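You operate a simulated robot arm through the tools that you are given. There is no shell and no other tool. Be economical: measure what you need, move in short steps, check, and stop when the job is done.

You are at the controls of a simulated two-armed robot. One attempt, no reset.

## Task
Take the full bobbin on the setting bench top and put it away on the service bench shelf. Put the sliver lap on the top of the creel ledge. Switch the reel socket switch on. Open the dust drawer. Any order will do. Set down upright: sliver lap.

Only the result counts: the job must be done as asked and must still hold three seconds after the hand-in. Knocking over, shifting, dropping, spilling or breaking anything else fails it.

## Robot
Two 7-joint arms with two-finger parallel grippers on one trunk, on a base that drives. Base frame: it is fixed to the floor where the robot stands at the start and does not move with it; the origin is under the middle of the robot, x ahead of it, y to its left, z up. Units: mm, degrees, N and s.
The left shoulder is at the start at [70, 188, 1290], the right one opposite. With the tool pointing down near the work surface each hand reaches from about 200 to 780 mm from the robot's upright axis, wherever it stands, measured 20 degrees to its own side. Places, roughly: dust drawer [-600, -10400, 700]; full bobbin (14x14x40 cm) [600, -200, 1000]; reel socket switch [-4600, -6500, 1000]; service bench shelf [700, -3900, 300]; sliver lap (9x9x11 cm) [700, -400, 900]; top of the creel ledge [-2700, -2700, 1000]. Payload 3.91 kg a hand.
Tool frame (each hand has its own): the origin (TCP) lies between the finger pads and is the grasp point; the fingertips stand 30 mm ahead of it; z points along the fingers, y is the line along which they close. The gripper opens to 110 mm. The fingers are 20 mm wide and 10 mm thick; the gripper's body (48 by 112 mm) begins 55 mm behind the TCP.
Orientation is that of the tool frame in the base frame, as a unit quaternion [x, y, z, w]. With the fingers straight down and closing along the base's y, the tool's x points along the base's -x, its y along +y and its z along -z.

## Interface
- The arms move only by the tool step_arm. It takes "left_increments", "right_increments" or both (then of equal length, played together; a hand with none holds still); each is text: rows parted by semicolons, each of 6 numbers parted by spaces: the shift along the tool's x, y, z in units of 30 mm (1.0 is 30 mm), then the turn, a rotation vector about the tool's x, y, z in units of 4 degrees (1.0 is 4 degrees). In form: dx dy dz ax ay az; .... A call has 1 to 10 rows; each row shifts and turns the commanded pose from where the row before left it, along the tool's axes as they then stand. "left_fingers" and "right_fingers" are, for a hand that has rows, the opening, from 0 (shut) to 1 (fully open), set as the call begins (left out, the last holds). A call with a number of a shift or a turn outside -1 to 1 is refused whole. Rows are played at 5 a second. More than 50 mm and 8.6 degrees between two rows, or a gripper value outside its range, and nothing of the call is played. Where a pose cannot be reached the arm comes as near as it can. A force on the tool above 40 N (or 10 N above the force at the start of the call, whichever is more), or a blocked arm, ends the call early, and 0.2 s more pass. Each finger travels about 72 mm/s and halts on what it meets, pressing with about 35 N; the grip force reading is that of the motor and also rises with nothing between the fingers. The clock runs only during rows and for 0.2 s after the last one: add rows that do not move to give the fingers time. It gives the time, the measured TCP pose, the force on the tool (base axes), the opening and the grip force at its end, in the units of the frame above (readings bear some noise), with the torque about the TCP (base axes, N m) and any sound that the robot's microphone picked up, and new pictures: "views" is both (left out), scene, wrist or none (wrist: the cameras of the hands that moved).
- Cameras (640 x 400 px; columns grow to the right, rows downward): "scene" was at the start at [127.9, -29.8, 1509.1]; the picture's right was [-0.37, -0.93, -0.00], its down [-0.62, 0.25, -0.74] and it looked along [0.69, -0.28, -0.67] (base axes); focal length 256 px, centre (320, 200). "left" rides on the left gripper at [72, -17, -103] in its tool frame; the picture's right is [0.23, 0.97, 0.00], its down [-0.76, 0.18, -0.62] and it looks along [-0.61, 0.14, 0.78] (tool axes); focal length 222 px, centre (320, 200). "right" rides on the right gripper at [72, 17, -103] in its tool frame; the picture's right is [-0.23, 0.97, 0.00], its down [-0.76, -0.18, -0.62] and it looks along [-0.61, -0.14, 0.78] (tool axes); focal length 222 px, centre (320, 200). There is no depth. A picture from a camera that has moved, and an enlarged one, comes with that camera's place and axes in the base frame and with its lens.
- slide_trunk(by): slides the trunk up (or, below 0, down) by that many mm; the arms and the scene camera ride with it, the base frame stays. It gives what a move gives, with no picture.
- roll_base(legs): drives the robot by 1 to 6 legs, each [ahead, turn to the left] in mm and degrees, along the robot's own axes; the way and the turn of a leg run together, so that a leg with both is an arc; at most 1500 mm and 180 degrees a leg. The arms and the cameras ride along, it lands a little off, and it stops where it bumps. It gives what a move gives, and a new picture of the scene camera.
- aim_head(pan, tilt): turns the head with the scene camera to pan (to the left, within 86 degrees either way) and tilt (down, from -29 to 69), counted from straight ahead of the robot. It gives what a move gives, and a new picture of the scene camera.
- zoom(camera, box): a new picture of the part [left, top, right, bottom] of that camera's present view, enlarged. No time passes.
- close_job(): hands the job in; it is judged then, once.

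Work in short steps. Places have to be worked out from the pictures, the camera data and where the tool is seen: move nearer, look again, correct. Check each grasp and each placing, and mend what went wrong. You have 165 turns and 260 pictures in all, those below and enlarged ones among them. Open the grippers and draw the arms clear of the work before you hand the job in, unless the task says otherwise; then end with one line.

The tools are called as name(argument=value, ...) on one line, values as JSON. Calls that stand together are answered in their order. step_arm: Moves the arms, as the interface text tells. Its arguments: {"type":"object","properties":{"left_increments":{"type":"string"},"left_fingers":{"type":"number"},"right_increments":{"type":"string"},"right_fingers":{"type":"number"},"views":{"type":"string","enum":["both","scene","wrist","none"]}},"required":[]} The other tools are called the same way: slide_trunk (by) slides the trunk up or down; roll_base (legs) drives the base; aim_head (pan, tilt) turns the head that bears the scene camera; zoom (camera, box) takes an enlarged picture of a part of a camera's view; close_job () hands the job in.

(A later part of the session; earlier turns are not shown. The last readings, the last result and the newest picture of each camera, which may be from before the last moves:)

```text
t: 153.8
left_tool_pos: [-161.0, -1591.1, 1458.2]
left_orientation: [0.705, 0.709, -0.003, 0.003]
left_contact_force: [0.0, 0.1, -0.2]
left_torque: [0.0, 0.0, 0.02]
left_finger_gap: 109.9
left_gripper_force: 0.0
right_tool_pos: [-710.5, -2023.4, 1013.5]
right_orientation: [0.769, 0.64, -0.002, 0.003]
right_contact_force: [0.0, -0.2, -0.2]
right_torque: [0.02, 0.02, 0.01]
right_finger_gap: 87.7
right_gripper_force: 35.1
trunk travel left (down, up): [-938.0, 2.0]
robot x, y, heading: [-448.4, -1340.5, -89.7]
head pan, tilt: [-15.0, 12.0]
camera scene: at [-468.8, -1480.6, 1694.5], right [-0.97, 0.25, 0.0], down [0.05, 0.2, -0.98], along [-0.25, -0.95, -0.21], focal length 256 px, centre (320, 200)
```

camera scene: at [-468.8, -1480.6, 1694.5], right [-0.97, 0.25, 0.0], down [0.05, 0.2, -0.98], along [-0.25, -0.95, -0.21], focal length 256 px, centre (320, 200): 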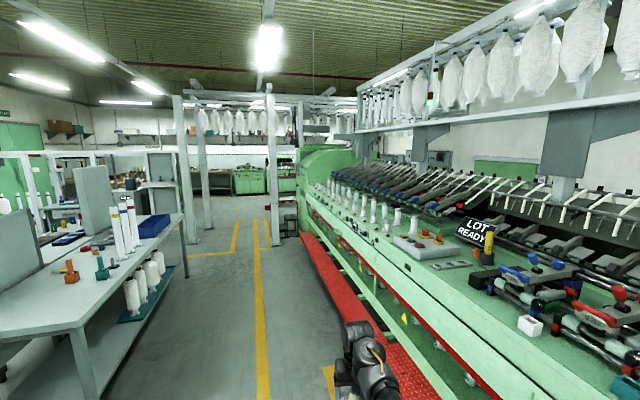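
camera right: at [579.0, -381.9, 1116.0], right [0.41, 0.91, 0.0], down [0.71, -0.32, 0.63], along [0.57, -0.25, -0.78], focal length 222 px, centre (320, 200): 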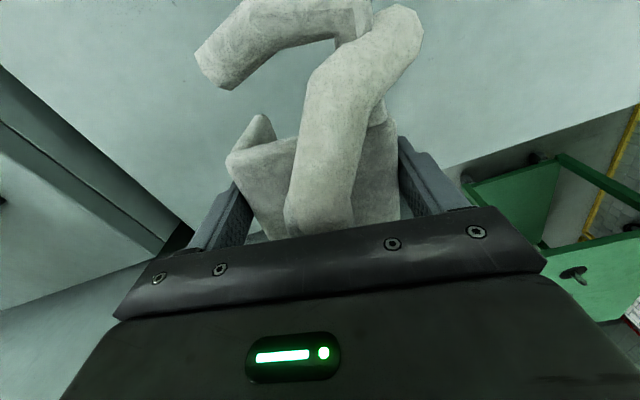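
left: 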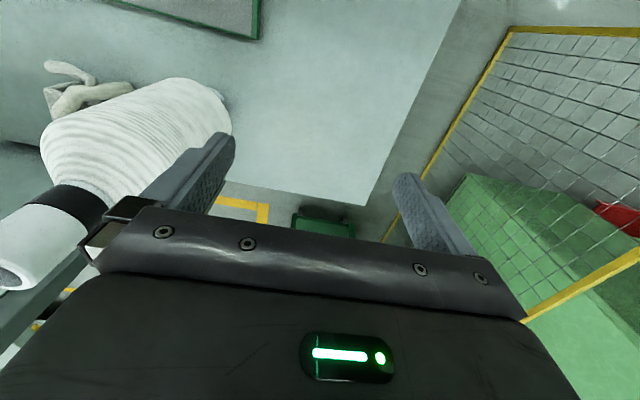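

The frame runs to about y -6000, so the ledge must be reached from its far side. I'll drive on, shifting left to pass between the posts at x -805 and 577.

roll_base(legs=[[0, 8], [1500, 0], [0, -8], [1500, 0], [700, 0]])

aim_head(pan=-50, tilt=12)

```text
t: 172.8
left_tool_pos: [71.9, -5267.1, 1461.0]
left_orientation: [0.709, 0.706, -0.004, 0.003]
left_contact_force: [-0.7, 0.8, 0.4]
left_torque: [-0.01, -0.01, 0.05]
left_finger_gap: 110.0
left_gripper_force: 0.0
right_tool_pos: [-484.8, -5693.6, 1013.8]
right_orientation: [0.773, 0.634, -0.002, 0.004]
right_contact_force: [-0.2, 0.6, 0.6]
right_torque: [-0.02, 0.0, 0.02]
right_finger_gap: 87.6
right_gripper_force: 34.9
trunk travel left (down, up): [-938.0, 2.0]
robot x, y, heading: [-209.7, -5013.1, -90.3]
head pan, tilt: [-15.0, 12.0]
camera scene: at [-234.9, -5152.4, 1694.8], right [-0.97, 0.26, 0.0], down [0.05, 0.2, -0.98], along [-0.26, -0.94, -0.21], focal length 256 px, centre (320, 200)
```

scene: 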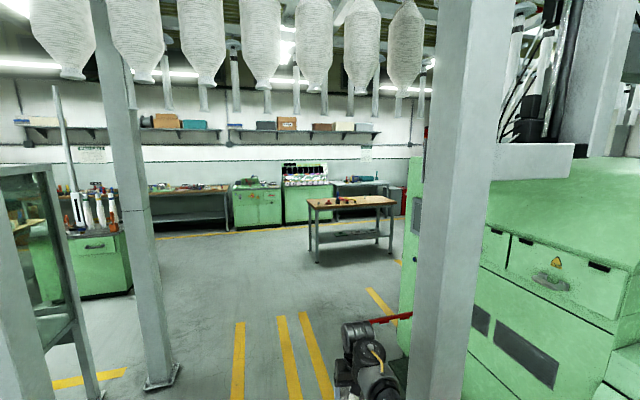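

```text
t: 173.9
left_tool_pos: [72.9, -5268.9, 1459.4]
left_orientation: [0.709, 0.705, -0.003, 0.002]
left_contact_force: [-0.6, 0.5, -0.4]
left_torque: [-0.01, -0.01, 0.01]
left_finger_gap: 110.0
left_gripper_force: 0.1
right_tool_pos: [-483.9, -5694.7, 1013.2]
right_orientation: [0.773, 0.635, -0.002, 0.003]
right_contact_force: [0.3, 1.2, -1.1]
right_torque: [0.0, -0.01, 0.01]
right_finger_gap: 87.4
right_gripper_force: 34.7
trunk travel left (down, up): [-938.0, 2.0]
robot x, y, heading: [-211.1, -5014.8, -90.4]
head pan, tilt: [-50.0, 12.0]
camera scene: at [-282.0, -5123.8, 1694.6], right [-0.64, 0.77, 0.0], down [0.16, 0.13, -0.98], along [-0.75, -0.63, -0.21], focal length 256 px, centre (320, 200)
```

scene: 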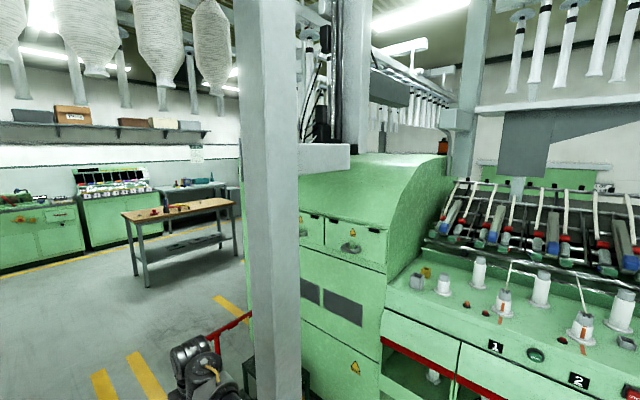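

The posts are well clear at x≈-950 and x≈470. I'll drive through to y≈-6850 and turn toward -x.

roll_base(legs=[[1000, 0], [850, 0], [0, -60]])

aim_head(pan=-40, tilt=15)

```text
t: 185.8
left_tool_pos: [-309.9, -7229.6, 1459.3]
left_orientation: [0.967, 0.255, -0.004, 0.001]
left_contact_force: [-0.2, 0.0, -0.5]
left_torque: [0.01, -0.01, 0.0]
left_finger_gap: 109.8
left_gripper_force: 0.1
right_tool_pos: [-954.8, -6959.3, 1013.0]
right_orientation: [0.987, 0.162, -0.003, 0.001]
right_contact_force: [0.4, 0.5, -1.3]
right_torque: [0.03, -0.03, -0.02]
right_finger_gap: 87.5
right_gripper_force: 34.8
trunk travel left (down, up): [-938.0, 2.0]
robot x, y, heading: [-230.7, -6859.8, -150.7]
head pan, tilt: [-50.0, 12.0]
camera scene: at [-361.6, -6849.5, 1694.6], right [0.35, 0.94, 0.0], down [0.19, -0.07, -0.98], along [-0.92, 0.34, -0.21], focal length 256 px, centre (320, 200)
```

scene: 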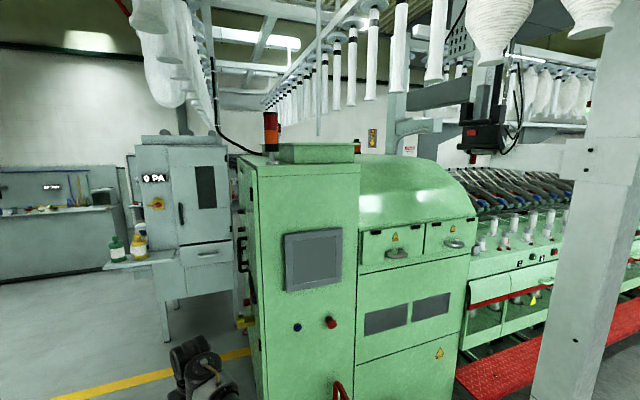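

```text
t: 186.5
left_tool_pos: [-310.2, -7229.8, 1458.8]
left_orientation: [0.967, 0.255, -0.003, 0.001]
left_contact_force: [0.7, -0.2, 0.3]
left_torque: [0.01, 0.01, 0.03]
left_finger_gap: 110.1
left_gripper_force: 0.0
right_tool_pos: [-955.8, -6957.6, 1014.1]
right_orientation: [0.987, 0.162, -0.004, 0.002]
right_contact_force: [-0.1, -1.0, -1.0]
right_torque: [-0.01, 0.04, 0.02]
right_finger_gap: 87.6
right_gripper_force: 34.9
trunk travel left (down, up): [-938.0, 2.0]
robot x, y, heading: [-228.9, -6858.1, -150.4]
head pan, tilt: [-40.0, 15.0]
camera scene: at [-366.3, -6864.4, 1689.7], right [0.18, 0.98, 0.0], down [0.25, -0.05, -0.97], along [-0.95, 0.18, -0.26], focal length 256 px, centre (320, 200)
```

scene: 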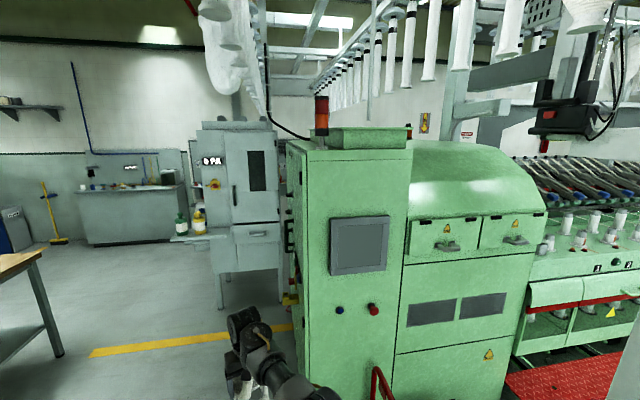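

The machine's end cabinet is near (-1700,-6700), a grey cabinet marked "9 PA" stands near (-2700,-7100), and there's open floor around y≈-7800. I'll go around through there.

roll_base(legs=[[0, 15], [1350, 0], [0, -45], [600, 0]])

aim_head(pan=-25, tilt=15)

```text
t: 199.1
left_tool_pos: [-2024.8, -8106.4, 1459.3]
left_orientation: [1.0, 0.008, -0.004, 0.0]
left_contact_force: [-0.8, 0.4, 0.5]
left_torque: [0.01, 0.02, 0.02]
left_finger_gap: 110.2
left_gripper_force: 0.0
right_tool_pos: [-2464.5, -7559.5, 1013.7]
right_orientation: [0.996, -0.087, -0.005, 0.002]
right_contact_force: [0.1, 0.6, -0.2]
right_torque: [0.04, 0.0, 0.0]
right_finger_gap: 87.8
right_gripper_force: 34.7
trunk travel left (down, up): [-938.0, 2.0]
robot x, y, heading: [-1779.9, -7817.9, -178.9]
head pan, tilt: [-40.0, 15.0]
camera scene: at [-1900.6, -7758.6, 1689.9], right [0.63, 0.78, 0.0], down [0.2, -0.16, -0.97], along [-0.75, 0.61, -0.26], focal length 256 px, centre (320, 200)
```

scene: 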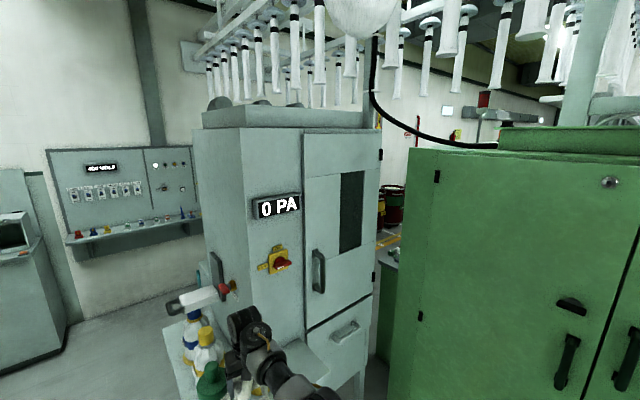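

```text
t: 199.9
left_tool_pos: [-2026.7, -8106.1, 1459.6]
left_orientation: [1.0, 0.009, -0.004, 0.0]
left_contact_force: [1.0, 0.2, 0.7]
left_torque: [-0.01, 0.0, 0.03]
left_finger_gap: 110.2
left_gripper_force: 0.0
right_tool_pos: [-2463.5, -7560.1, 1015.0]
right_orientation: [0.996, -0.087, -0.003, 0.0]
right_contact_force: [-0.2, -0.3, -0.5]
right_torque: [0.03, 0.01, 0.04]
right_finger_gap: 87.6
right_gripper_force: 35.2
trunk travel left (down, up): [-938.0, 2.0]
robot x, y, heading: [-1777.3, -7817.7, -179.0]
head pan, tilt: [-25.0, 15.0]
camera scene: at [-1915.4, -7779.4, 1689.7], right [0.41, 0.91, 0.0], down [0.24, -0.11, -0.97], along [-0.88, 0.39, -0.26], focal length 256 px, centre (320, 200)
```

scene: 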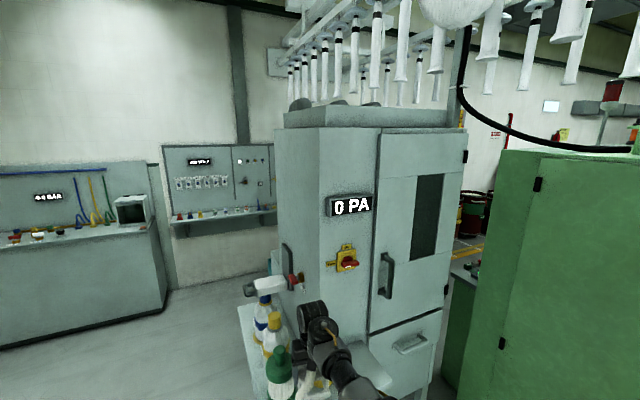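

The right hand is close to bottles on a shelf at about (-2600,-7600), so I'll back away. Then I'll look left for the table before choosing a lane.

roll_base(legs=[[-450, 0]])

aim_head(pan=15, tilt=25)

```text
t: 202.6
left_tool_pos: [-1581.6, -8097.6, 1460.0]
left_orientation: [1.0, 0.006, -0.002, 0.0]
left_contact_force: [-0.1, -0.4, -0.2]
left_torque: [-0.02, -0.04, 0.02]
left_finger_gap: 109.8
left_gripper_force: 0.1
right_tool_pos: [-2017.9, -7550.1, 1012.7]
right_orientation: [0.996, -0.088, -0.002, 0.001]
right_contact_force: [0.5, 0.1, -0.5]
right_torque: [0.01, -0.03, 0.01]
right_finger_gap: 87.3
right_gripper_force: 34.9
trunk travel left (down, up): [-938.0, 2.0]
robot x, y, heading: [-1334.9, -7812.2, -179.2]
head pan, tilt: [-25.0, 15.0]
camera scene: at [-1469.7, -7772.0, 1689.5], right [0.41, 0.91, 0.0], down [0.24, -0.11, -0.97], along [-0.88, 0.4, -0.26], focal length 256 px, centre (320, 200)
```

scene: 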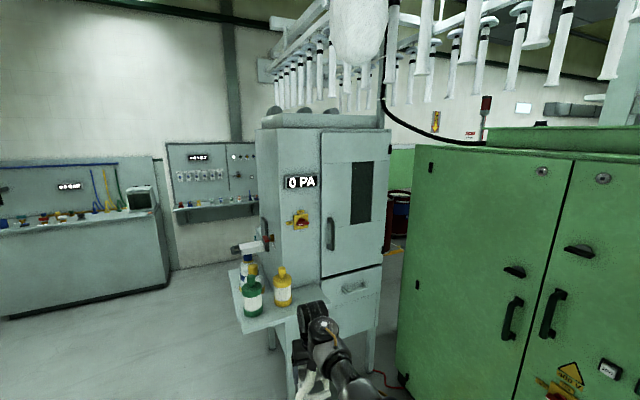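

```text
t: 203.7
left_tool_pos: [-1580.7, -8097.6, 1459.8]
left_orientation: [1.0, 0.006, -0.004, -0.001]
left_contact_force: [0.4, 0.1, -0.2]
left_torque: [-0.02, 0.02, -0.01]
left_finger_gap: 109.9
left_gripper_force: 0.1
right_tool_pos: [-2016.3, -7549.5, 1013.1]
right_orientation: [0.996, -0.089, -0.004, 0.002]
right_contact_force: [-0.8, -0.2, -0.5]
right_torque: [0.02, -0.04, 0.03]
right_finger_gap: 87.4
right_gripper_force: 34.8
trunk travel left (down, up): [-938.0, 2.0]
robot x, y, heading: [-1332.8, -7813.6, -179.1]
head pan, tilt: [15.0, 25.0]
camera scene: at [-1471.3, -7835.2, 1673.5], right [-0.27, 0.96, 0.0], down [0.41, 0.11, -0.91], along [-0.87, -0.25, -0.42], focal length 256 px, centre (320, 200)
```

scene: 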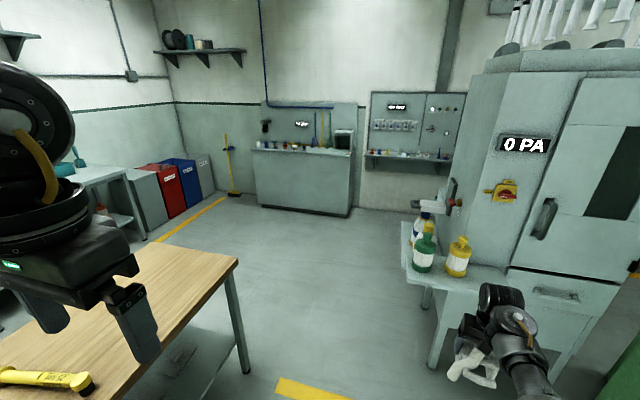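

The lane between the table edge (y≈-8520) and the bottle shelf (y≈-7700) is passable. I'll bring the right hand inward and take the middle at y≈-8150.

step_arm(right_increments="0.3 0.8 0 0 0 0;0.3 0.8 0 0 0 0;0.2 0.8 0 0 0 0;0 0.8 0 0 0 0", views="none")

roll_base(legs=[[0, 20], [990, 0], [0, -20]])

```text
t: 204.7
left_tool_pos: [-1579.5, -8099.6, 1459.4]
left_orientation: [1.0, 0.007, -0.003, -0.001]
left_contact_force: [0.3, -0.7, -0.2]
left_torque: [0.01, 0.01, -0.02]
left_finger_gap: 109.9
left_gripper_force: 0.1
right_tool_pos: [-2009.7, -7649.9, 1012.9]
right_orientation: [0.996, -0.089, -0.004, 0.001]
right_contact_force: [-0.6, 0.1, -0.5]
right_torque: [0.0, -0.05, -0.03]
right_finger_gap: 87.6
right_gripper_force: 35.1
trunk travel left (down, up): [-938.0, 2.0]
robot x, y, heading: [-1333.9, -7809.6, -179.4]
head pan, tilt: [15.0, 25.0]
```

```text
t: 212.0
left_tool_pos: [-2508.4, -8444.0, 1459.1]
left_orientation: [1.0, 0.003, -0.004, -0.001]
left_contact_force: [1.2, 0.4, -0.6]
left_torque: [0.04, 0.01, 0.01]
left_finger_gap: 109.8
left_gripper_force: 0.0
right_tool_pos: [-2934.6, -7990.8, 1013.6]
right_orientation: [0.996, -0.092, -0.004, 0.001]
right_contact_force: [0.8, 0.4, -1.3]
right_torque: [-0.02, 0.02, 0.0]
right_finger_gap: 87.3
right_gripper_force: 34.4
trunk travel left (down, up): [-938.0, 2.0]
robot x, y, heading: [-2255.3, -8153.4, -179.5]
head pan, tilt: [15.0, 25.0]
camera scene: at [-2397.7, -8181.5, 1673.5], right [-0.27, 0.96, 0.0], down [0.41, 0.11, -0.91], along [-0.87, -0.24, -0.42], focal length 256 px, centre (320, 200)
```

scene: 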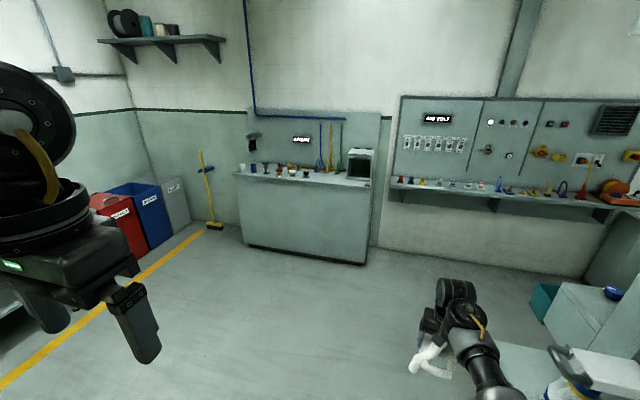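

Clear floor is ahead, with the socket panel on the far wall at x≈-4600. I'll advance 850 and look right for the creel ledge.

roll_base(legs=[[850, 0]])

aim_head(pan=-65, tilt=15)

```text
t: 216.5
left_tool_pos: [-3358.2, -8449.9, 1459.9]
left_orientation: [1.0, 0.004, -0.004, 0.0]
left_contact_force: [0.3, 0.2, -1.2]
left_torque: [0.01, 0.01, 0.02]
left_finger_gap: 110.1
left_gripper_force: 0.0
right_tool_pos: [-3785.0, -7998.9, 1012.8]
right_orientation: [0.996, -0.091, -0.004, 0.001]
right_contact_force: [0.2, -0.2, -0.3]
right_torque: [-0.01, 0.02, 0.02]
right_finger_gap: 87.6
right_gripper_force: 34.8
trunk travel left (down, up): [-938.0, 2.0]
robot x, y, heading: [-3107.1, -8165.2, -179.4]
head pan, tilt: [15.0, 25.0]
camera scene: at [-3246.2, -8187.4, 1673.6], right [-0.27, 0.96, 0.0], down [0.41, 0.11, -0.91], along [-0.87, -0.24, -0.42], focal length 256 px, centre (320, 200)
```

scene: 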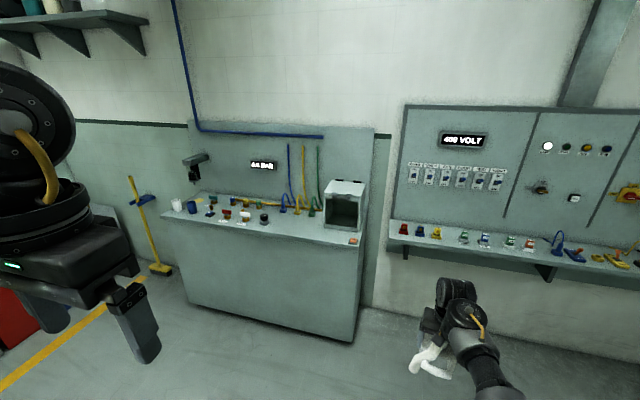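

```text
t: 218.0
left_tool_pos: [-3358.2, -8450.3, 1459.2]
left_orientation: [1.0, 0.006, -0.004, -0.001]
left_contact_force: [0.2, 0.0, 0.4]
left_torque: [-0.01, -0.02, -0.03]
left_finger_gap: 110.0
left_gripper_force: 0.1
right_tool_pos: [-3784.5, -8001.1, 1013.7]
right_orientation: [0.996, -0.091, -0.004, 0.001]
right_contact_force: [-0.9, 0.2, -1.6]
right_torque: [0.01, 0.0, 0.03]
right_finger_gap: 87.4
right_gripper_force: 34.8
trunk travel left (down, up): [-938.0, 2.0]
robot x, y, heading: [-3108.7, -8164.5, -179.5]
head pan, tilt: [-65.0, 15.0]
camera scene: at [-3199.4, -8078.4, 1689.7], right [0.9, 0.43, 0.0], down [0.11, -0.23, -0.97], along [-0.42, 0.87, -0.26], focal length 256 px, centre (320, 200)
```

scene: 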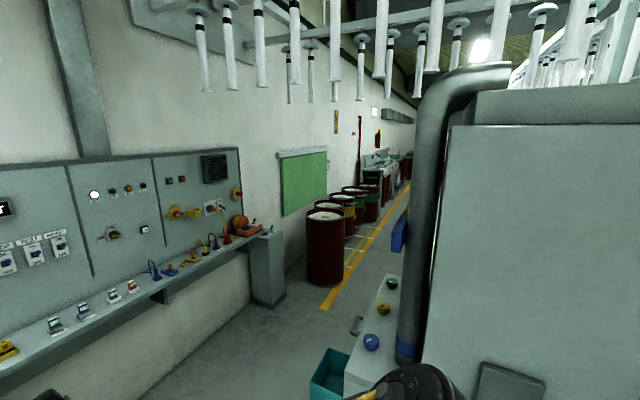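

There's an aisle going north along x≈-3900. I'll zoom on the panel, where an orange reel may carry the reel socket switch, and on the aisle ahead.

zoom(camera="scene", box=[140, 150, 290, 290])

zoom(camera="scene", box=[290, 90, 430, 270])

```text
2.86 times, centred on (215, 220) of scene
camera zoom: at [-3199.4, -8078.4, 1689.7], right [0.9, 0.43, 0.0], down [0.11, -0.23, -0.97], along [-0.42, 0.87, -0.26], focal length 732 px, centre (620, 143)
```

zoom: 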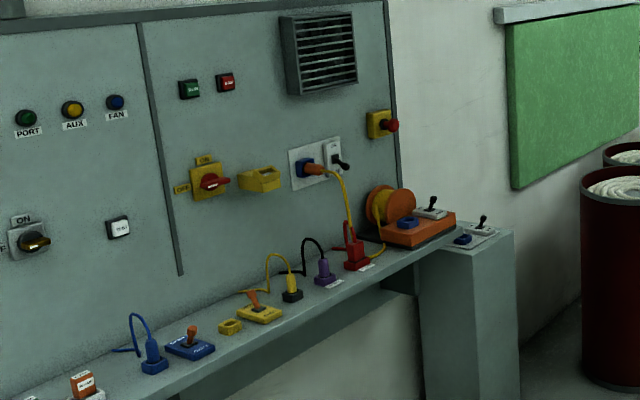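

```text
2.22 times, centred on (360, 180) of scene
camera zoom: at [-3199.4, -8078.4, 1689.7], right [0.9, 0.43, 0.0], down [0.11, -0.23, -0.97], along [-0.42, 0.87, -0.26], focal length 569 px, centre (231, 244)
```

zoom: 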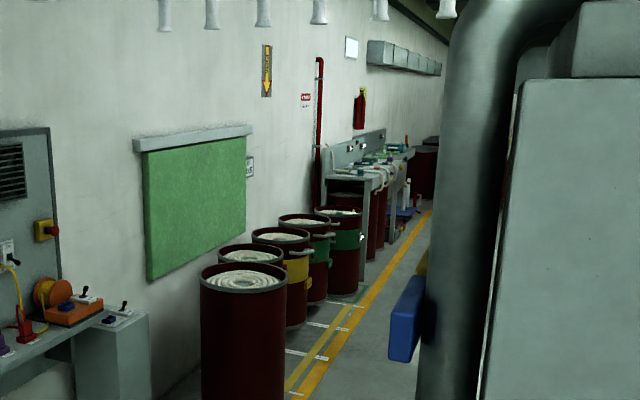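

Candidate toggles for the reel socket are on the wall plate, the reel and the end box, so I'll trace the cord up close later. For now I'll move to the mouth of the north aisle and face north.

roll_base(legs=[[780, 0], [0, -90]])

aim_head(pan=0, tilt=22)

```text
t: 226.0
left_tool_pos: [-4171.8, -7920.3, 1459.0]
left_orientation: [0.711, -0.703, -0.002, -0.004]
left_contact_force: [-0.9, -0.5, 0.2]
left_torque: [0.0, -0.01, -0.02]
left_finger_gap: 110.0
left_gripper_force: 0.1
right_tool_pos: [-3720.9, -7494.3, 1013.0]
right_orientation: [-0.64, 0.768, 0.003, 0.002]
right_contact_force: [-0.1, -0.8, -0.9]
right_torque: [0.02, 0.02, 0.03]
right_finger_gap: 87.8
right_gripper_force: 34.8
trunk travel left (down, up): [-938.0, 2.0]
robot x, y, heading: [-3885.3, -8173.9, 90.6]
head pan, tilt: [-65.0, 15.0]
camera scene: at [-3801.9, -8078.2, 1689.8], right [0.43, -0.9, 0.0], down [-0.23, -0.11, -0.97], along [0.87, 0.42, -0.26], focal length 256 px, centre (320, 200)
```

scene: 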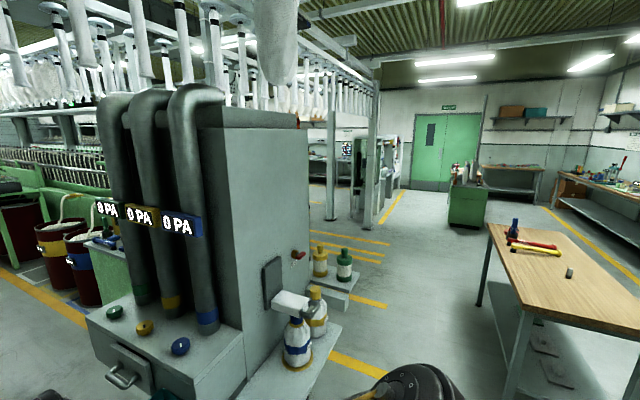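

```text
t: 227.4
left_tool_pos: [-4170.4, -7921.3, 1458.9]
left_orientation: [0.711, -0.703, -0.002, -0.003]
left_contact_force: [0.1, 0.2, -0.7]
left_torque: [0.01, 0.02, 0.0]
left_finger_gap: 109.9
left_gripper_force: 0.2
right_tool_pos: [-3721.1, -7494.0, 1013.5]
right_orientation: [-0.64, 0.768, 0.003, 0.001]
right_contact_force: [0.2, 0.0, -1.1]
right_torque: [0.0, -0.02, 0.0]
right_finger_gap: 87.9
right_gripper_force: 34.8
trunk travel left (down, up): [-938.0, 2.0]
robot x, y, heading: [-3887.4, -8170.4, 90.8]
head pan, tilt: [0.0, 22.0]
camera scene: at [-3886.5, -8025.6, 1678.3], right [1.0, 0.01, 0.0], down [0.0, -0.37, -0.93], along [-0.01, 0.93, -0.37], focal length 256 px, centre (320, 200)
```

scene: 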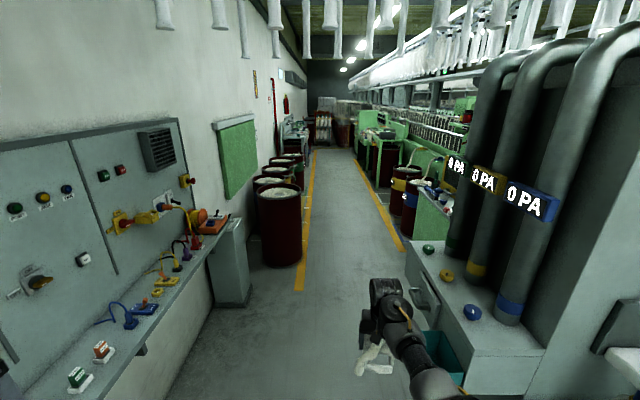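

A wide aisle runs from x≈-4100 to -2920, and the ledge should be on the right further up. I'll drive north.

roll_base(legs=[[1500, 0], [0, -5], [1500, 0], [1000, 0]])

aim_head(pan=-30, tilt=20)

```text
t: 247.1
left_tool_pos: [-3879.1, -3911.9, 1458.5]
left_orientation: [-0.667, 0.745, 0.002, 0.002]
left_contact_force: [0.0, -0.7, -0.5]
left_torque: [0.02, 0.0, 0.02]
left_finger_gap: 109.9
left_gripper_force: 0.1
right_tool_pos: [-3381.2, -3543.2, 1014.5]
right_orientation: [-0.593, 0.805, 0.004, 0.001]
right_contact_force: [-0.1, 0.4, -1.1]
right_torque: [0.03, 0.05, 0.05]
right_finger_gap: 87.3
right_gripper_force: 35.1
trunk travel left (down, up): [-938.0, 2.0]
robot x, y, heading: [-3622.3, -4193.5, 83.8]
head pan, tilt: [0.0, 22.0]
camera scene: at [-3609.6, -4050.0, 1678.4], right [0.99, -0.11, 0.0], down [-0.04, -0.37, -0.93], along [0.1, 0.92, -0.37], focal length 256 px, centre (320, 200)
```

scene: 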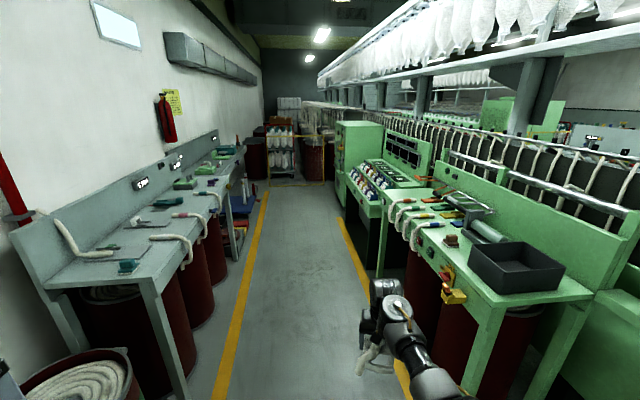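

```text
t: 248.0
left_tool_pos: [-3879.1, -3911.0, 1459.4]
left_orientation: [-0.668, 0.744, 0.002, 0.002]
left_contact_force: [0.9, -0.3, 0.4]
left_torque: [0.0, -0.01, 0.01]
left_finger_gap: 110.0
left_gripper_force: 0.0
right_tool_pos: [-3380.5, -3541.7, 1013.9]
right_orientation: [-0.594, 0.805, 0.003, 0.002]
right_contact_force: [0.3, 0.4, 0.3]
right_torque: [-0.01, 0.03, 0.0]
right_finger_gap: 87.5
right_gripper_force: 34.6
trunk travel left (down, up): [-938.0, 2.0]
robot x, y, heading: [-3624.9, -4190.9, 83.7]
head pan, tilt: [-30.0, 20.0]
camera scene: at [-3564.6, -4065.8, 1681.5], right [0.81, -0.59, 0.0], down [-0.2, -0.28, -0.94], along [0.56, 0.76, -0.34], focal length 256 px, centre (320, 200)
```

scene: 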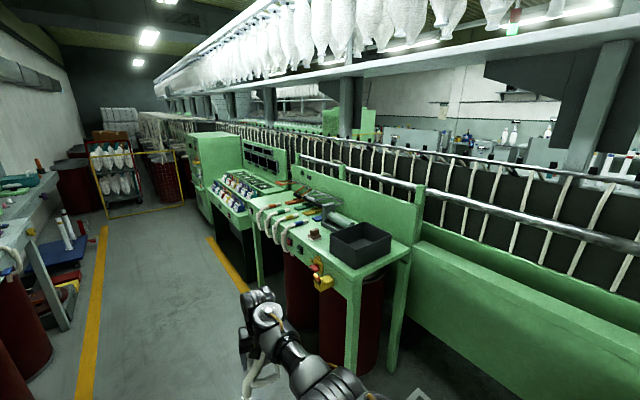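

The green table with hoses and a tray, about x -2900..-2500 and y -3385..-2300, matches the creel ledge. I'll zoom to find free space on it.

zoom(camera="scene", box=[180, 150, 440, 310])

```text
2.46 times, centred on (310, 230) of scene
camera zoom: at [-3564.6, -4065.8, 1681.5], right [0.81, -0.59, 0.0], down [-0.2, -0.28, -0.94], along [0.56, 0.76, -0.34], focal length 630 px, centre (345, 126)
```

zoom: 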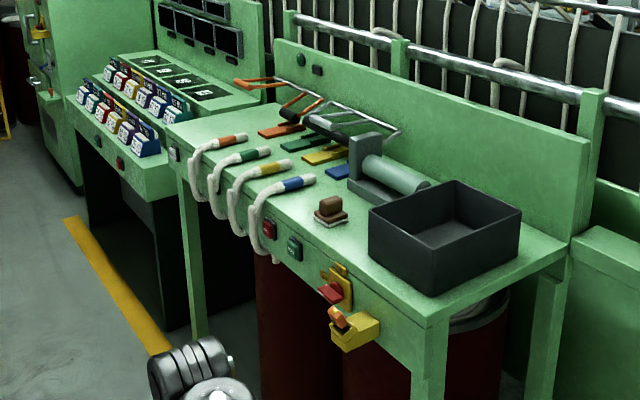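

The widest free spot is the table's far left end, around (-2770,-2200). I'll drive to (-3780,-2040), keeping distance so the lap swings clear, and turn to face +x.

roll_base(legs=[[0, 10.4], [1400, 0], [756, 0], [0, -94]])

aim_head(pan=-10, tilt=30)

```text
t: 263.4
left_tool_pos: [-3553.2, -1761.2, 1459.3]
left_orientation: [-0.01, 1.0, -0.001, 0.004]
left_contact_force: [-0.2, 0.5, 0.1]
left_torque: [0.03, -0.01, 0.01]
left_finger_gap: 109.9
left_gripper_force: 0.1
right_tool_pos: [-3123.0, -2207.0, 1015.2]
right_orientation: [0.087, 0.996, 0.0, 0.004]
right_contact_force: [-1.0, 0.3, -1.4]
right_torque: [-0.02, 0.02, -0.02]
right_finger_gap: 87.8
right_gripper_force: 35.0
trunk travel left (down, up): [-938.0, 2.0]
robot x, y, heading: [-3803.6, -2051.9, 0.9]
head pan, tilt: [-30.0, 20.0]
camera scene: at [-3668.1, -2091.1, 1681.6], right [-0.48, -0.88, 0.0], down [-0.3, 0.17, -0.94], along [0.82, -0.46, -0.34], focal length 256 px, centre (320, 200)
```

scene: 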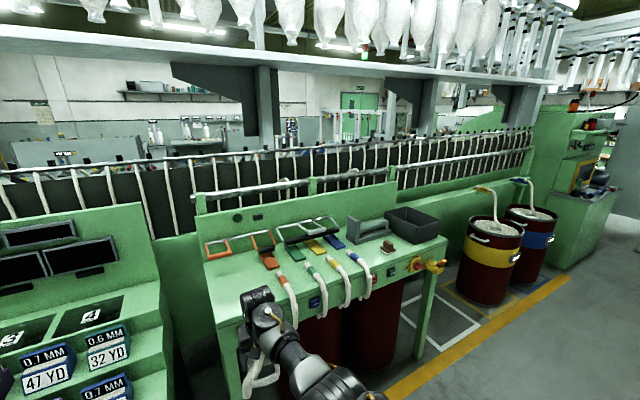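

```text
t: 264.2
left_tool_pos: [-3554.1, -1760.7, 1458.6]
left_orientation: [-0.009, 1.0, 0.001, 0.004]
left_contact_force: [-0.5, 0.3, 0.2]
left_torque: [0.02, -0.02, 0.02]
left_finger_gap: 110.0
left_gripper_force: 0.0
right_tool_pos: [-3122.9, -2207.3, 1013.1]
right_orientation: [0.085, 0.996, 0.002, 0.004]
right_contact_force: [-0.1, -0.4, -0.4]
right_torque: [-0.01, 0.03, 0.01]
right_finger_gap: 87.5
right_gripper_force: 34.8
trunk travel left (down, up): [-938.0, 2.0]
robot x, y, heading: [-3802.2, -2050.2, 0.8]
head pan, tilt: [-10.0, 30.0]
camera scene: at [-3660.1, -2060.8, 1665.6], right [-0.16, -0.99, 0.0], down [-0.49, 0.08, -0.87], along [0.86, -0.14, -0.5], focal length 256 px, centre (320, 200)
```

scene: 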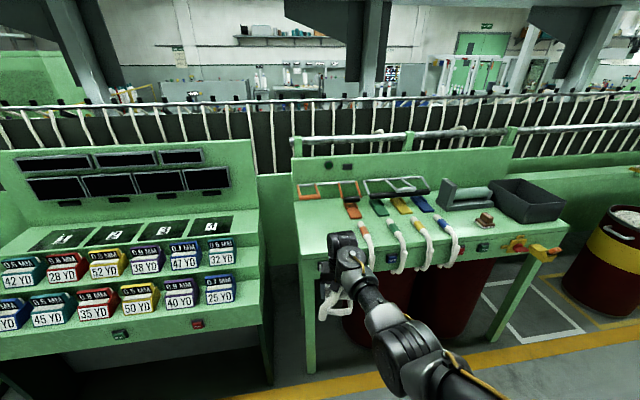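

The free area on the table is x -2900..-2450, y -2120..-2400, with the top near z 960. I'll raise the lap, shift it to y≈-2250 and roll forward partway.

step_arm(right_increments="0 -0.7 -0.5 0 0 0;0 -0.7 -0.5 0 0 0;0 0 -0.5 0 0 0;0 0 -0.5 0 0 0;0 0 -0.3 0 0 0;0 0 0 0 0 0", views="none")

roll_base(legs=[[200, -0.8]])

aim_head(pan=-15, tilt=38)

```text
t: 265.3
left_tool_pos: [-3553.3, -1761.4, 1459.5]
left_orientation: [-0.01, 1.0, -0.002, 0.004]
left_contact_force: [1.0, 0.2, 0.1]
left_torque: [-0.01, -0.01, 0.02]
left_finger_gap: 110.1
left_gripper_force: 0.1
right_tool_pos: [-3128.7, -2250.2, 1073.4]
right_orientation: [0.087, 0.996, 0.002, 0.007]
right_contact_force: [4.4, 5.6, -6.4]
right_torque: [-0.85, 0.01, -0.55]
right_finger_gap: 87.7
right_gripper_force: 34.9
trunk travel left (down, up): [-938.0, 2.0]
robot x, y, heading: [-3801.0, -2050.0, 1.1]
head pan, tilt: [-10.0, 30.0]
stopped in row 5 (right hand): the force on the tool passed its limit (the readings are from after the stop); the commanded pose is now the measured one
```

```text
t: 266.9
left_tool_pos: [-3353.0, -1763.3, 1459.7]
left_orientation: [-0.003, 1.0, -0.002, 0.006]
left_contact_force: [-0.3, 0.4, 0.2]
left_torque: [-0.03, -0.08, -0.04]
left_finger_gap: 110.0
left_gripper_force: 0.1
right_tool_pos: [-2933.2, -2257.7, 1076.3]
right_orientation: [0.095, 0.995, 0.003, 0.009]
right_contact_force: [5.6, 13.7, -16.3]
right_torque: [-1.84, -0.54, -1.15]
right_finger_gap: 87.8
right_gripper_force: 35.4
trunk travel left (down, up): [-938.0, 2.0]
robot x, y, heading: [-3599.1, -2046.9, -0.1]
head pan, tilt: [-10.0, 30.0]
camera scene: at [-3465.6, -2060.5, 1666.0], right [-0.17, -0.99, 0.0], down [-0.49, 0.09, -0.87], along [0.85, -0.15, -0.5], focal length 256 px, centre (320, 200)
```

scene: 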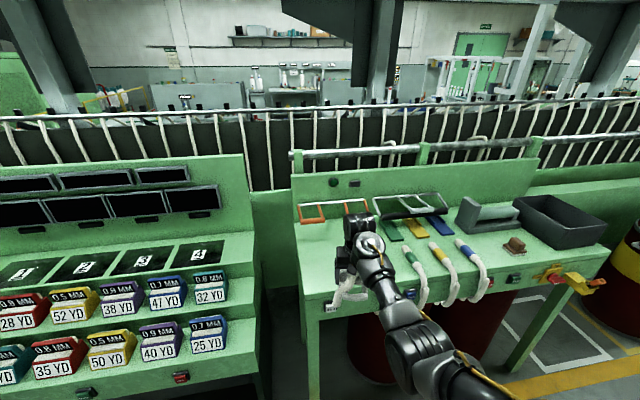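

```text
t: 267.6
left_tool_pos: [-3350.3, -1763.4, 1459.3]
left_orientation: [-0.003, 1.0, 0.0, 0.004]
left_contact_force: [0.1, -0.6, -0.3]
left_torque: [0.03, -0.01, 0.03]
left_finger_gap: 110.1
left_gripper_force: 0.2
right_tool_pos: [-2931.7, -2258.1, 1075.3]
right_orientation: [0.096, 0.995, 0.001, 0.009]
right_contact_force: [5.0, 8.5, -9.6]
right_torque: [-1.21, -0.13, -0.78]
right_finger_gap: 87.5
right_gripper_force: 35.1
trunk travel left (down, up): [-938.0, 2.0]
robot x, y, heading: [-3599.5, -2044.2, 0.0]
head pan, tilt: [-15.0, 38.0]
camera scene: at [-3467.2, -2067.0, 1653.3], right [-0.26, -0.97, 0.0], down [-0.59, 0.16, -0.79], along [0.76, -0.2, -0.61], focal length 256 px, centre (320, 200)
```

scene: 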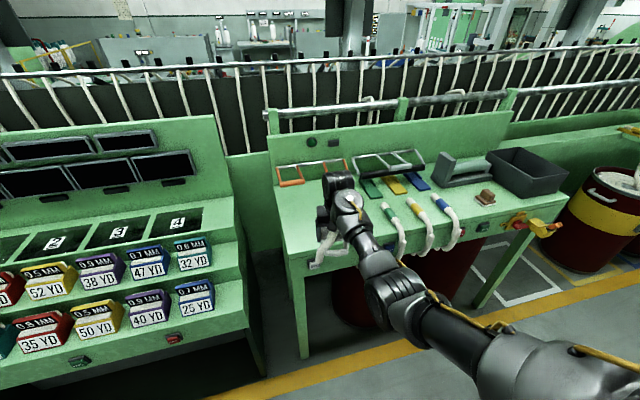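

The lap is above table height and just short of the front edge. I'll relieve the slight wrist contact and roll forward 190 mm.

step_arm(right_increments="0 0 0.15 0 0 0;0 0 0.1 0 0 0", views="none")

roll_base(legs=[[185, 0]])

step_arm(right_increments="0 0 0 0 0 0", views="both")

```text
t: 268.2
left_tool_pos: [-3351.2, -1763.6, 1459.6]
left_orientation: [-0.002, 1.0, 0.0, 0.005]
left_contact_force: [-0.1, 0.0, -0.2]
left_torque: [0.02, 0.01, 0.04]
left_finger_gap: 110.3
left_gripper_force: 0.0
right_tool_pos: [-2931.3, -2257.7, 1068.2]
right_orientation: [0.095, 0.995, 0.002, 0.007]
right_contact_force: [-0.4, -0.1, -0.3]
right_torque: [0.0, 0.04, 0.01]
right_finger_gap: 87.5
right_gripper_force: 34.7
trunk travel left (down, up): [-938.0, 2.0]
robot x, y, heading: [-3600.5, -2048.1, 0.2]
head pan, tilt: [-15.0, 38.0]
```

```text
t: 269.7
left_tool_pos: [-3169.9, -1763.3, 1460.3]
left_orientation: [-0.002, 1.0, 0.0, 0.006]
left_contact_force: [-0.4, 0.1, -0.1]
left_torque: [0.02, -0.05, -0.02]
left_finger_gap: 109.9
left_gripper_force: 0.2
right_tool_pos: [-2749.5, -2255.8, 1069.4]
right_orientation: [0.095, 0.995, 0.002, 0.009]
right_contact_force: [-0.5, -0.6, -1.3]
right_torque: [0.0, -0.02, -0.01]
right_finger_gap: 87.0
right_gripper_force: 35.1
trunk travel left (down, up): [-938.0, 2.0]
robot x, y, heading: [-3413.8, -2048.2, 0.2]
head pan, tilt: [-15.0, 38.0]
camera scene: at [-3287.0, -2066.5, 1653.6], right [-0.25, -0.97, 0.0], down [-0.59, 0.16, -0.79], along [0.76, -0.2, -0.61], focal length 256 px, centre (320, 200)
```

scene: 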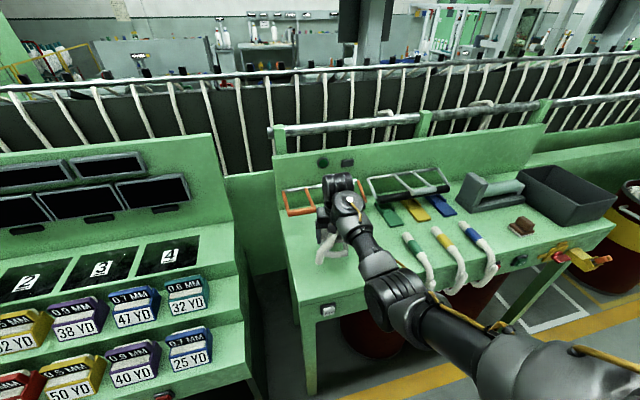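

```text
t: 270.1
left_tool_pos: [-3165.4, -1761.9, 1458.2]
left_orientation: [-0.003, 1.0, 0.0, 0.004]
left_contact_force: [0.3, 0.2, 0.9]
left_torque: [-0.02, -0.01, -0.02]
left_finger_gap: 109.6
left_gripper_force: 0.0
right_tool_pos: [-2747.4, -2254.8, 1066.8]
right_orientation: [0.095, 0.995, 0.003, 0.007]
right_contact_force: [1.1, -0.1, -0.9]
right_torque: [0.02, -0.02, 0.01]
right_finger_gap: 87.6
right_gripper_force: 34.9
trunk travel left (down, up): [-938.0, 2.0]
robot x, y, heading: [-3412.5, -2047.2, 0.1]
head pan, tilt: [-15.0, 38.0]
camera scene: at [-3281.2, -2066.5, 1653.1], right [-0.25, -0.97, 0.0], down [-0.6, 0.16, -0.79], along [0.76, -0.2, -0.62], focal length 256 px, centre (320, 200)
camera right: at [-2816.1, -2225.7, 1169.2], right [0.41, 0.91, 0.01], down [0.71, -0.32, 0.63], along [0.58, -0.25, -0.77], focal length 222 px, centre (320, 200)
```

scene: 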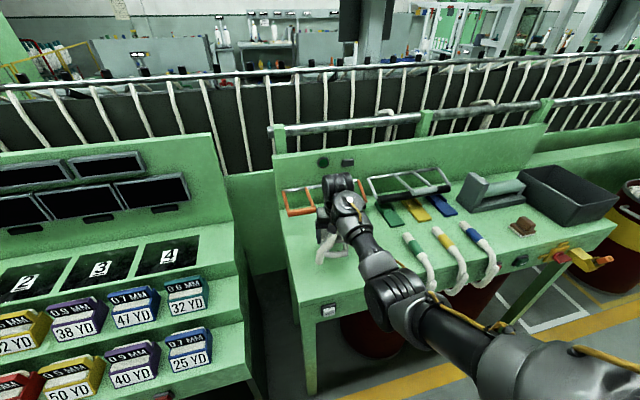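
right: 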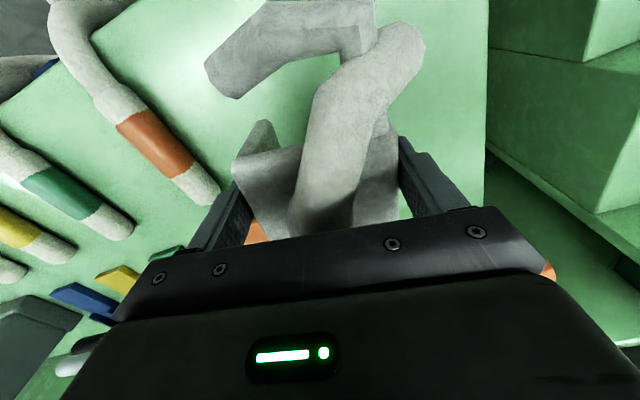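

The spot is well centred between the table's left edge (y≈-2111) and the hose end (y≈-2393). I'll lower until contact.

step_arm(right_increments="0 0 0.3 0 0 0;0 0 0.3 0 0 0;0 0 0.2 0 0 0;0 0 0.1 0 0 0;0 0 0.1 0 0 0;0 0 0.1 0 0 0;0 0 0.1 0 0 0;0 0 0.1 0 0 0", views="none")

```text
t: 271.9
left_tool_pos: [-3165.1, -1761.4, 1458.4]
left_orientation: [-0.003, 1.0, 0.0, 0.005]
left_contact_force: [-0.3, 0.2, -0.5]
left_torque: [-0.01, 0.01, -0.02]
left_finger_gap: 110.2
left_gripper_force: 0.0
right_tool_pos: [-2747.3, -2256.9, 1029.4]
right_orientation: [0.094, 0.996, 0.002, 0.007]
right_contact_force: [-0.8, -0.1, -0.4]
right_torque: [-0.01, 0.01, 0.04]
right_finger_gap: 87.2
right_gripper_force: 35.6
trunk travel left (down, up): [-938.0, 2.0]
robot x, y, heading: [-3415.2, -2049.5, 0.2]
head pan, tilt: [-15.0, 38.0]
```

No contact yet, so I'll continue in 3 mm rows.

step_arm(right_increments="0 0 0.1 0 0 0;0 0 0.1 0 0 0;0 0 0.1 0 0 0;0 0 0.1 0 0 0;0 0 0.1 0 0 0;0 0 0.1 0 0 0;0 0 0.1 0 0 0;0 0 0.1 0 0 0", views="scene")

```text
t: 272.9
left_tool_pos: [-3168.6, -1761.2, 1459.2]
left_orientation: [-0.003, 1.0, 0.0, 0.005]
left_contact_force: [0.9, -0.1, 0.1]
left_torque: [-0.03, 0.03, -0.03]
left_finger_gap: 110.1
left_gripper_force: 0.0
right_tool_pos: [-2745.8, -2255.9, 1025.3]
right_orientation: [0.096, 0.995, 0.002, 0.015]
right_contact_force: [-8.9, 0.3, 18.7]
right_torque: [-0.23, 1.05, -0.13]
right_finger_gap: 87.6
right_gripper_force: 35.2
trunk travel left (down, up): [-938.0, 2.0]
robot x, y, heading: [-3414.6, -2050.2, 0.1]
head pan, tilt: [-15.0, 38.0]
stopped in row 5 (right hand): the force on the tool passed its limit (the readings are from after the stop); the commanded pose is now the measured one
camera scene: at [-3286.0, -2065.5, 1653.4], right [-0.26, -0.97, 0.0], down [-0.59, 0.16, -0.79], along [0.76, -0.2, -0.61], focal length 256 px, centre (320, 200)
```

scene: 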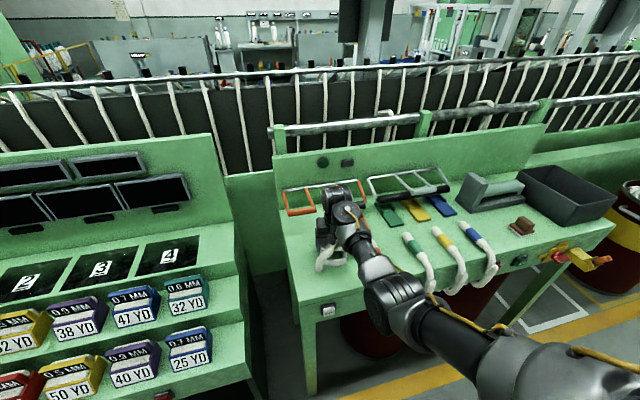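

Contact at TCP z 1025. I'll level the slight tilt, ease off, and check the force.

step_arm(right_increments="0 0 -0.08 0 0.3 0;0 0 0 0 0 0", views="none")

```text
t: 273.5
left_tool_pos: [-3167.9, -1760.9, 1459.4]
left_orientation: [-0.002, 1.0, -0.001, 0.005]
left_contact_force: [0.7, 0.9, -1.0]
left_torque: [0.0, 0.01, 0.01]
left_finger_gap: 109.9
left_gripper_force: 0.1
right_tool_pos: [-2743.5, -2256.3, 1026.1]
right_orientation: [0.095, 0.995, 0.003, 0.005]
right_contact_force: [1.1, -1.0, 15.5]
right_torque: [-0.53, -0.95, -0.01]
right_finger_gap: 87.3
right_gripper_force: 35.4
trunk travel left (down, up): [-938.0, 2.0]
robot x, y, heading: [-3415.4, -2045.4, 0.2]
head pan, tilt: [-15.0, 38.0]
```

step_arm(right_increments="0 0 -0.06 0 0 0;0 0 0 0 0 0", views="none")

step_arm(right_increments="0 0 0 0 0 0;0 0 0 0 0 0;0 0 0 0 0 0;0 0 0 0 0 0", right_fingers=1, views="wrist")

```text
t: 274.1
left_tool_pos: [-3165.2, -1760.5, 1459.2]
left_orientation: [-0.003, 1.0, -0.002, 0.005]
left_contact_force: [-0.2, -0.3, 0.3]
left_torque: [-0.01, 0.05, 0.0]
left_finger_gap: 110.2
left_gripper_force: 0.0
right_tool_pos: [-2743.0, -2255.7, 1026.6]
right_orientation: [0.095, 0.995, 0.002, 0.003]
right_contact_force: [4.2, -0.5, 9.7]
right_torque: [-0.26, -0.82, 0.03]
right_finger_gap: 87.5
right_gripper_force: 35.3
trunk travel left (down, up): [-938.0, 2.0]
robot x, y, heading: [-3417.2, -2047.9, 0.2]
head pan, tilt: [-15.0, 38.0]
```

```text
t: 275.1
left_tool_pos: [-3164.5, -1762.5, 1459.1]
left_orientation: [-0.003, 1.0, 0.0, 0.005]
left_contact_force: [0.5, 0.2, -1.1]
left_torque: [-0.01, 0.0, 0.01]
left_finger_gap: 109.9
left_gripper_force: 0.0
right_tool_pos: [-2744.0, -2256.3, 1026.1]
right_orientation: [0.095, 0.995, 0.002, 0.002]
right_contact_force: [0.0, 0.7, -0.6]
right_torque: [-0.02, -0.01, -0.02]
right_finger_gap: 110.0
right_gripper_force: 0.0
trunk travel left (down, up): [-938.0, 2.0]
robot x, y, heading: [-3417.1, -2048.9, 0.3]
head pan, tilt: [-15.0, 38.0]
camera right: at [-2811.8, -2226.3, 1128.6], right [0.41, 0.91, 0.01], down [0.71, -0.32, 0.63], along [0.57, -0.25, -0.78], focal length 222 px, centre (320, 200)
```

right: 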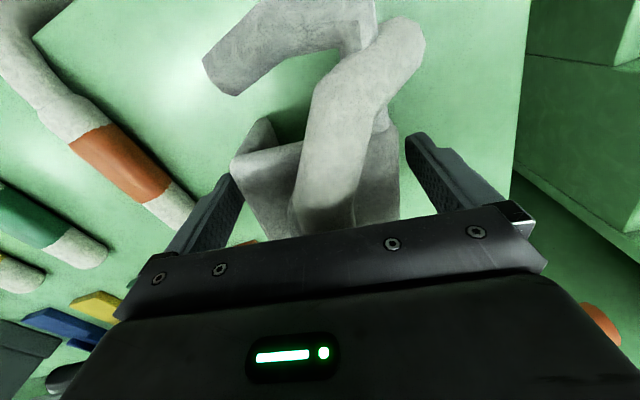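

The lap stands free. The arm can't rise much with the fingers straight down, so I'll lift what it can and then pitch the fingers forward while rising.

step_arm(right_increments="0 0 -0.4 0 0 0;0 0 -0.4 0 0 0;0 0 -0.4 0 0 0;0 0 -0.1 0 -1 0;0 0 -0.1 0 -1 0;0 0 -0.2 0 -1 0;-0.05 0 -0.3 0 -1 0;-0.1 0 -0.3 0 -1 0;-0.1 0 -0.3 0 -1 0", views="both")

```text
t: 277.1
left_tool_pos: [-3165.9, -1761.7, 1459.7]
left_orientation: [-0.003, 1.0, 0.0, 0.004]
left_contact_force: [-0.1, -0.5, 1.2]
left_torque: [-0.03, -0.04, 0.01]
left_finger_gap: 110.0
left_gripper_force: 0.1
right_tool_pos: [-2745.4, -2256.7, 1101.0]
right_orientation: [0.093, 0.973, -0.016, 0.21]
right_contact_force: [0.2, 0.2, -0.4]
right_torque: [-0.01, -0.01, -0.03]
right_finger_gap: 110.0
right_gripper_force: 0.0
trunk travel left (down, up): [-938.0, 2.0]
robot x, y, heading: [-3413.7, -2048.3, 0.1]
head pan, tilt: [-15.0, 38.0]
camera scene: at [-3282.6, -2066.7, 1653.2], right [-0.25, -0.97, 0.0], down [-0.6, 0.16, -0.79], along [0.76, -0.2, -0.62], focal length 256 px, centre (320, 200)
camera right: at [-2849.1, -2219.4, 1166.5], right [0.39, 0.92, 0.1], down [0.39, -0.26, 0.88], along [0.83, -0.3, -0.46], focal length 222 px, centre (320, 200)
```

scene: 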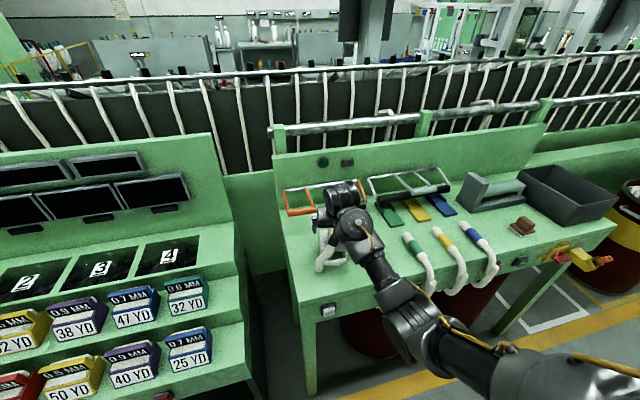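
right: 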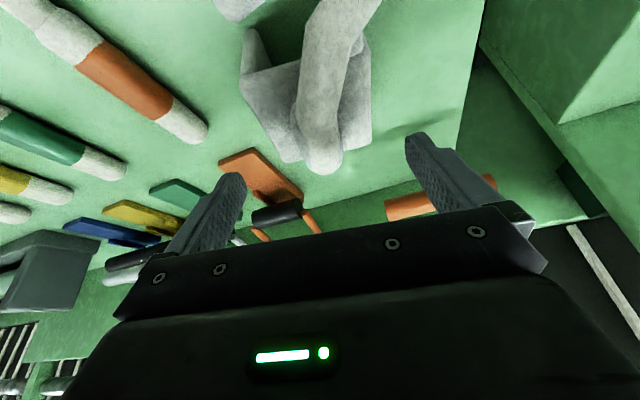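

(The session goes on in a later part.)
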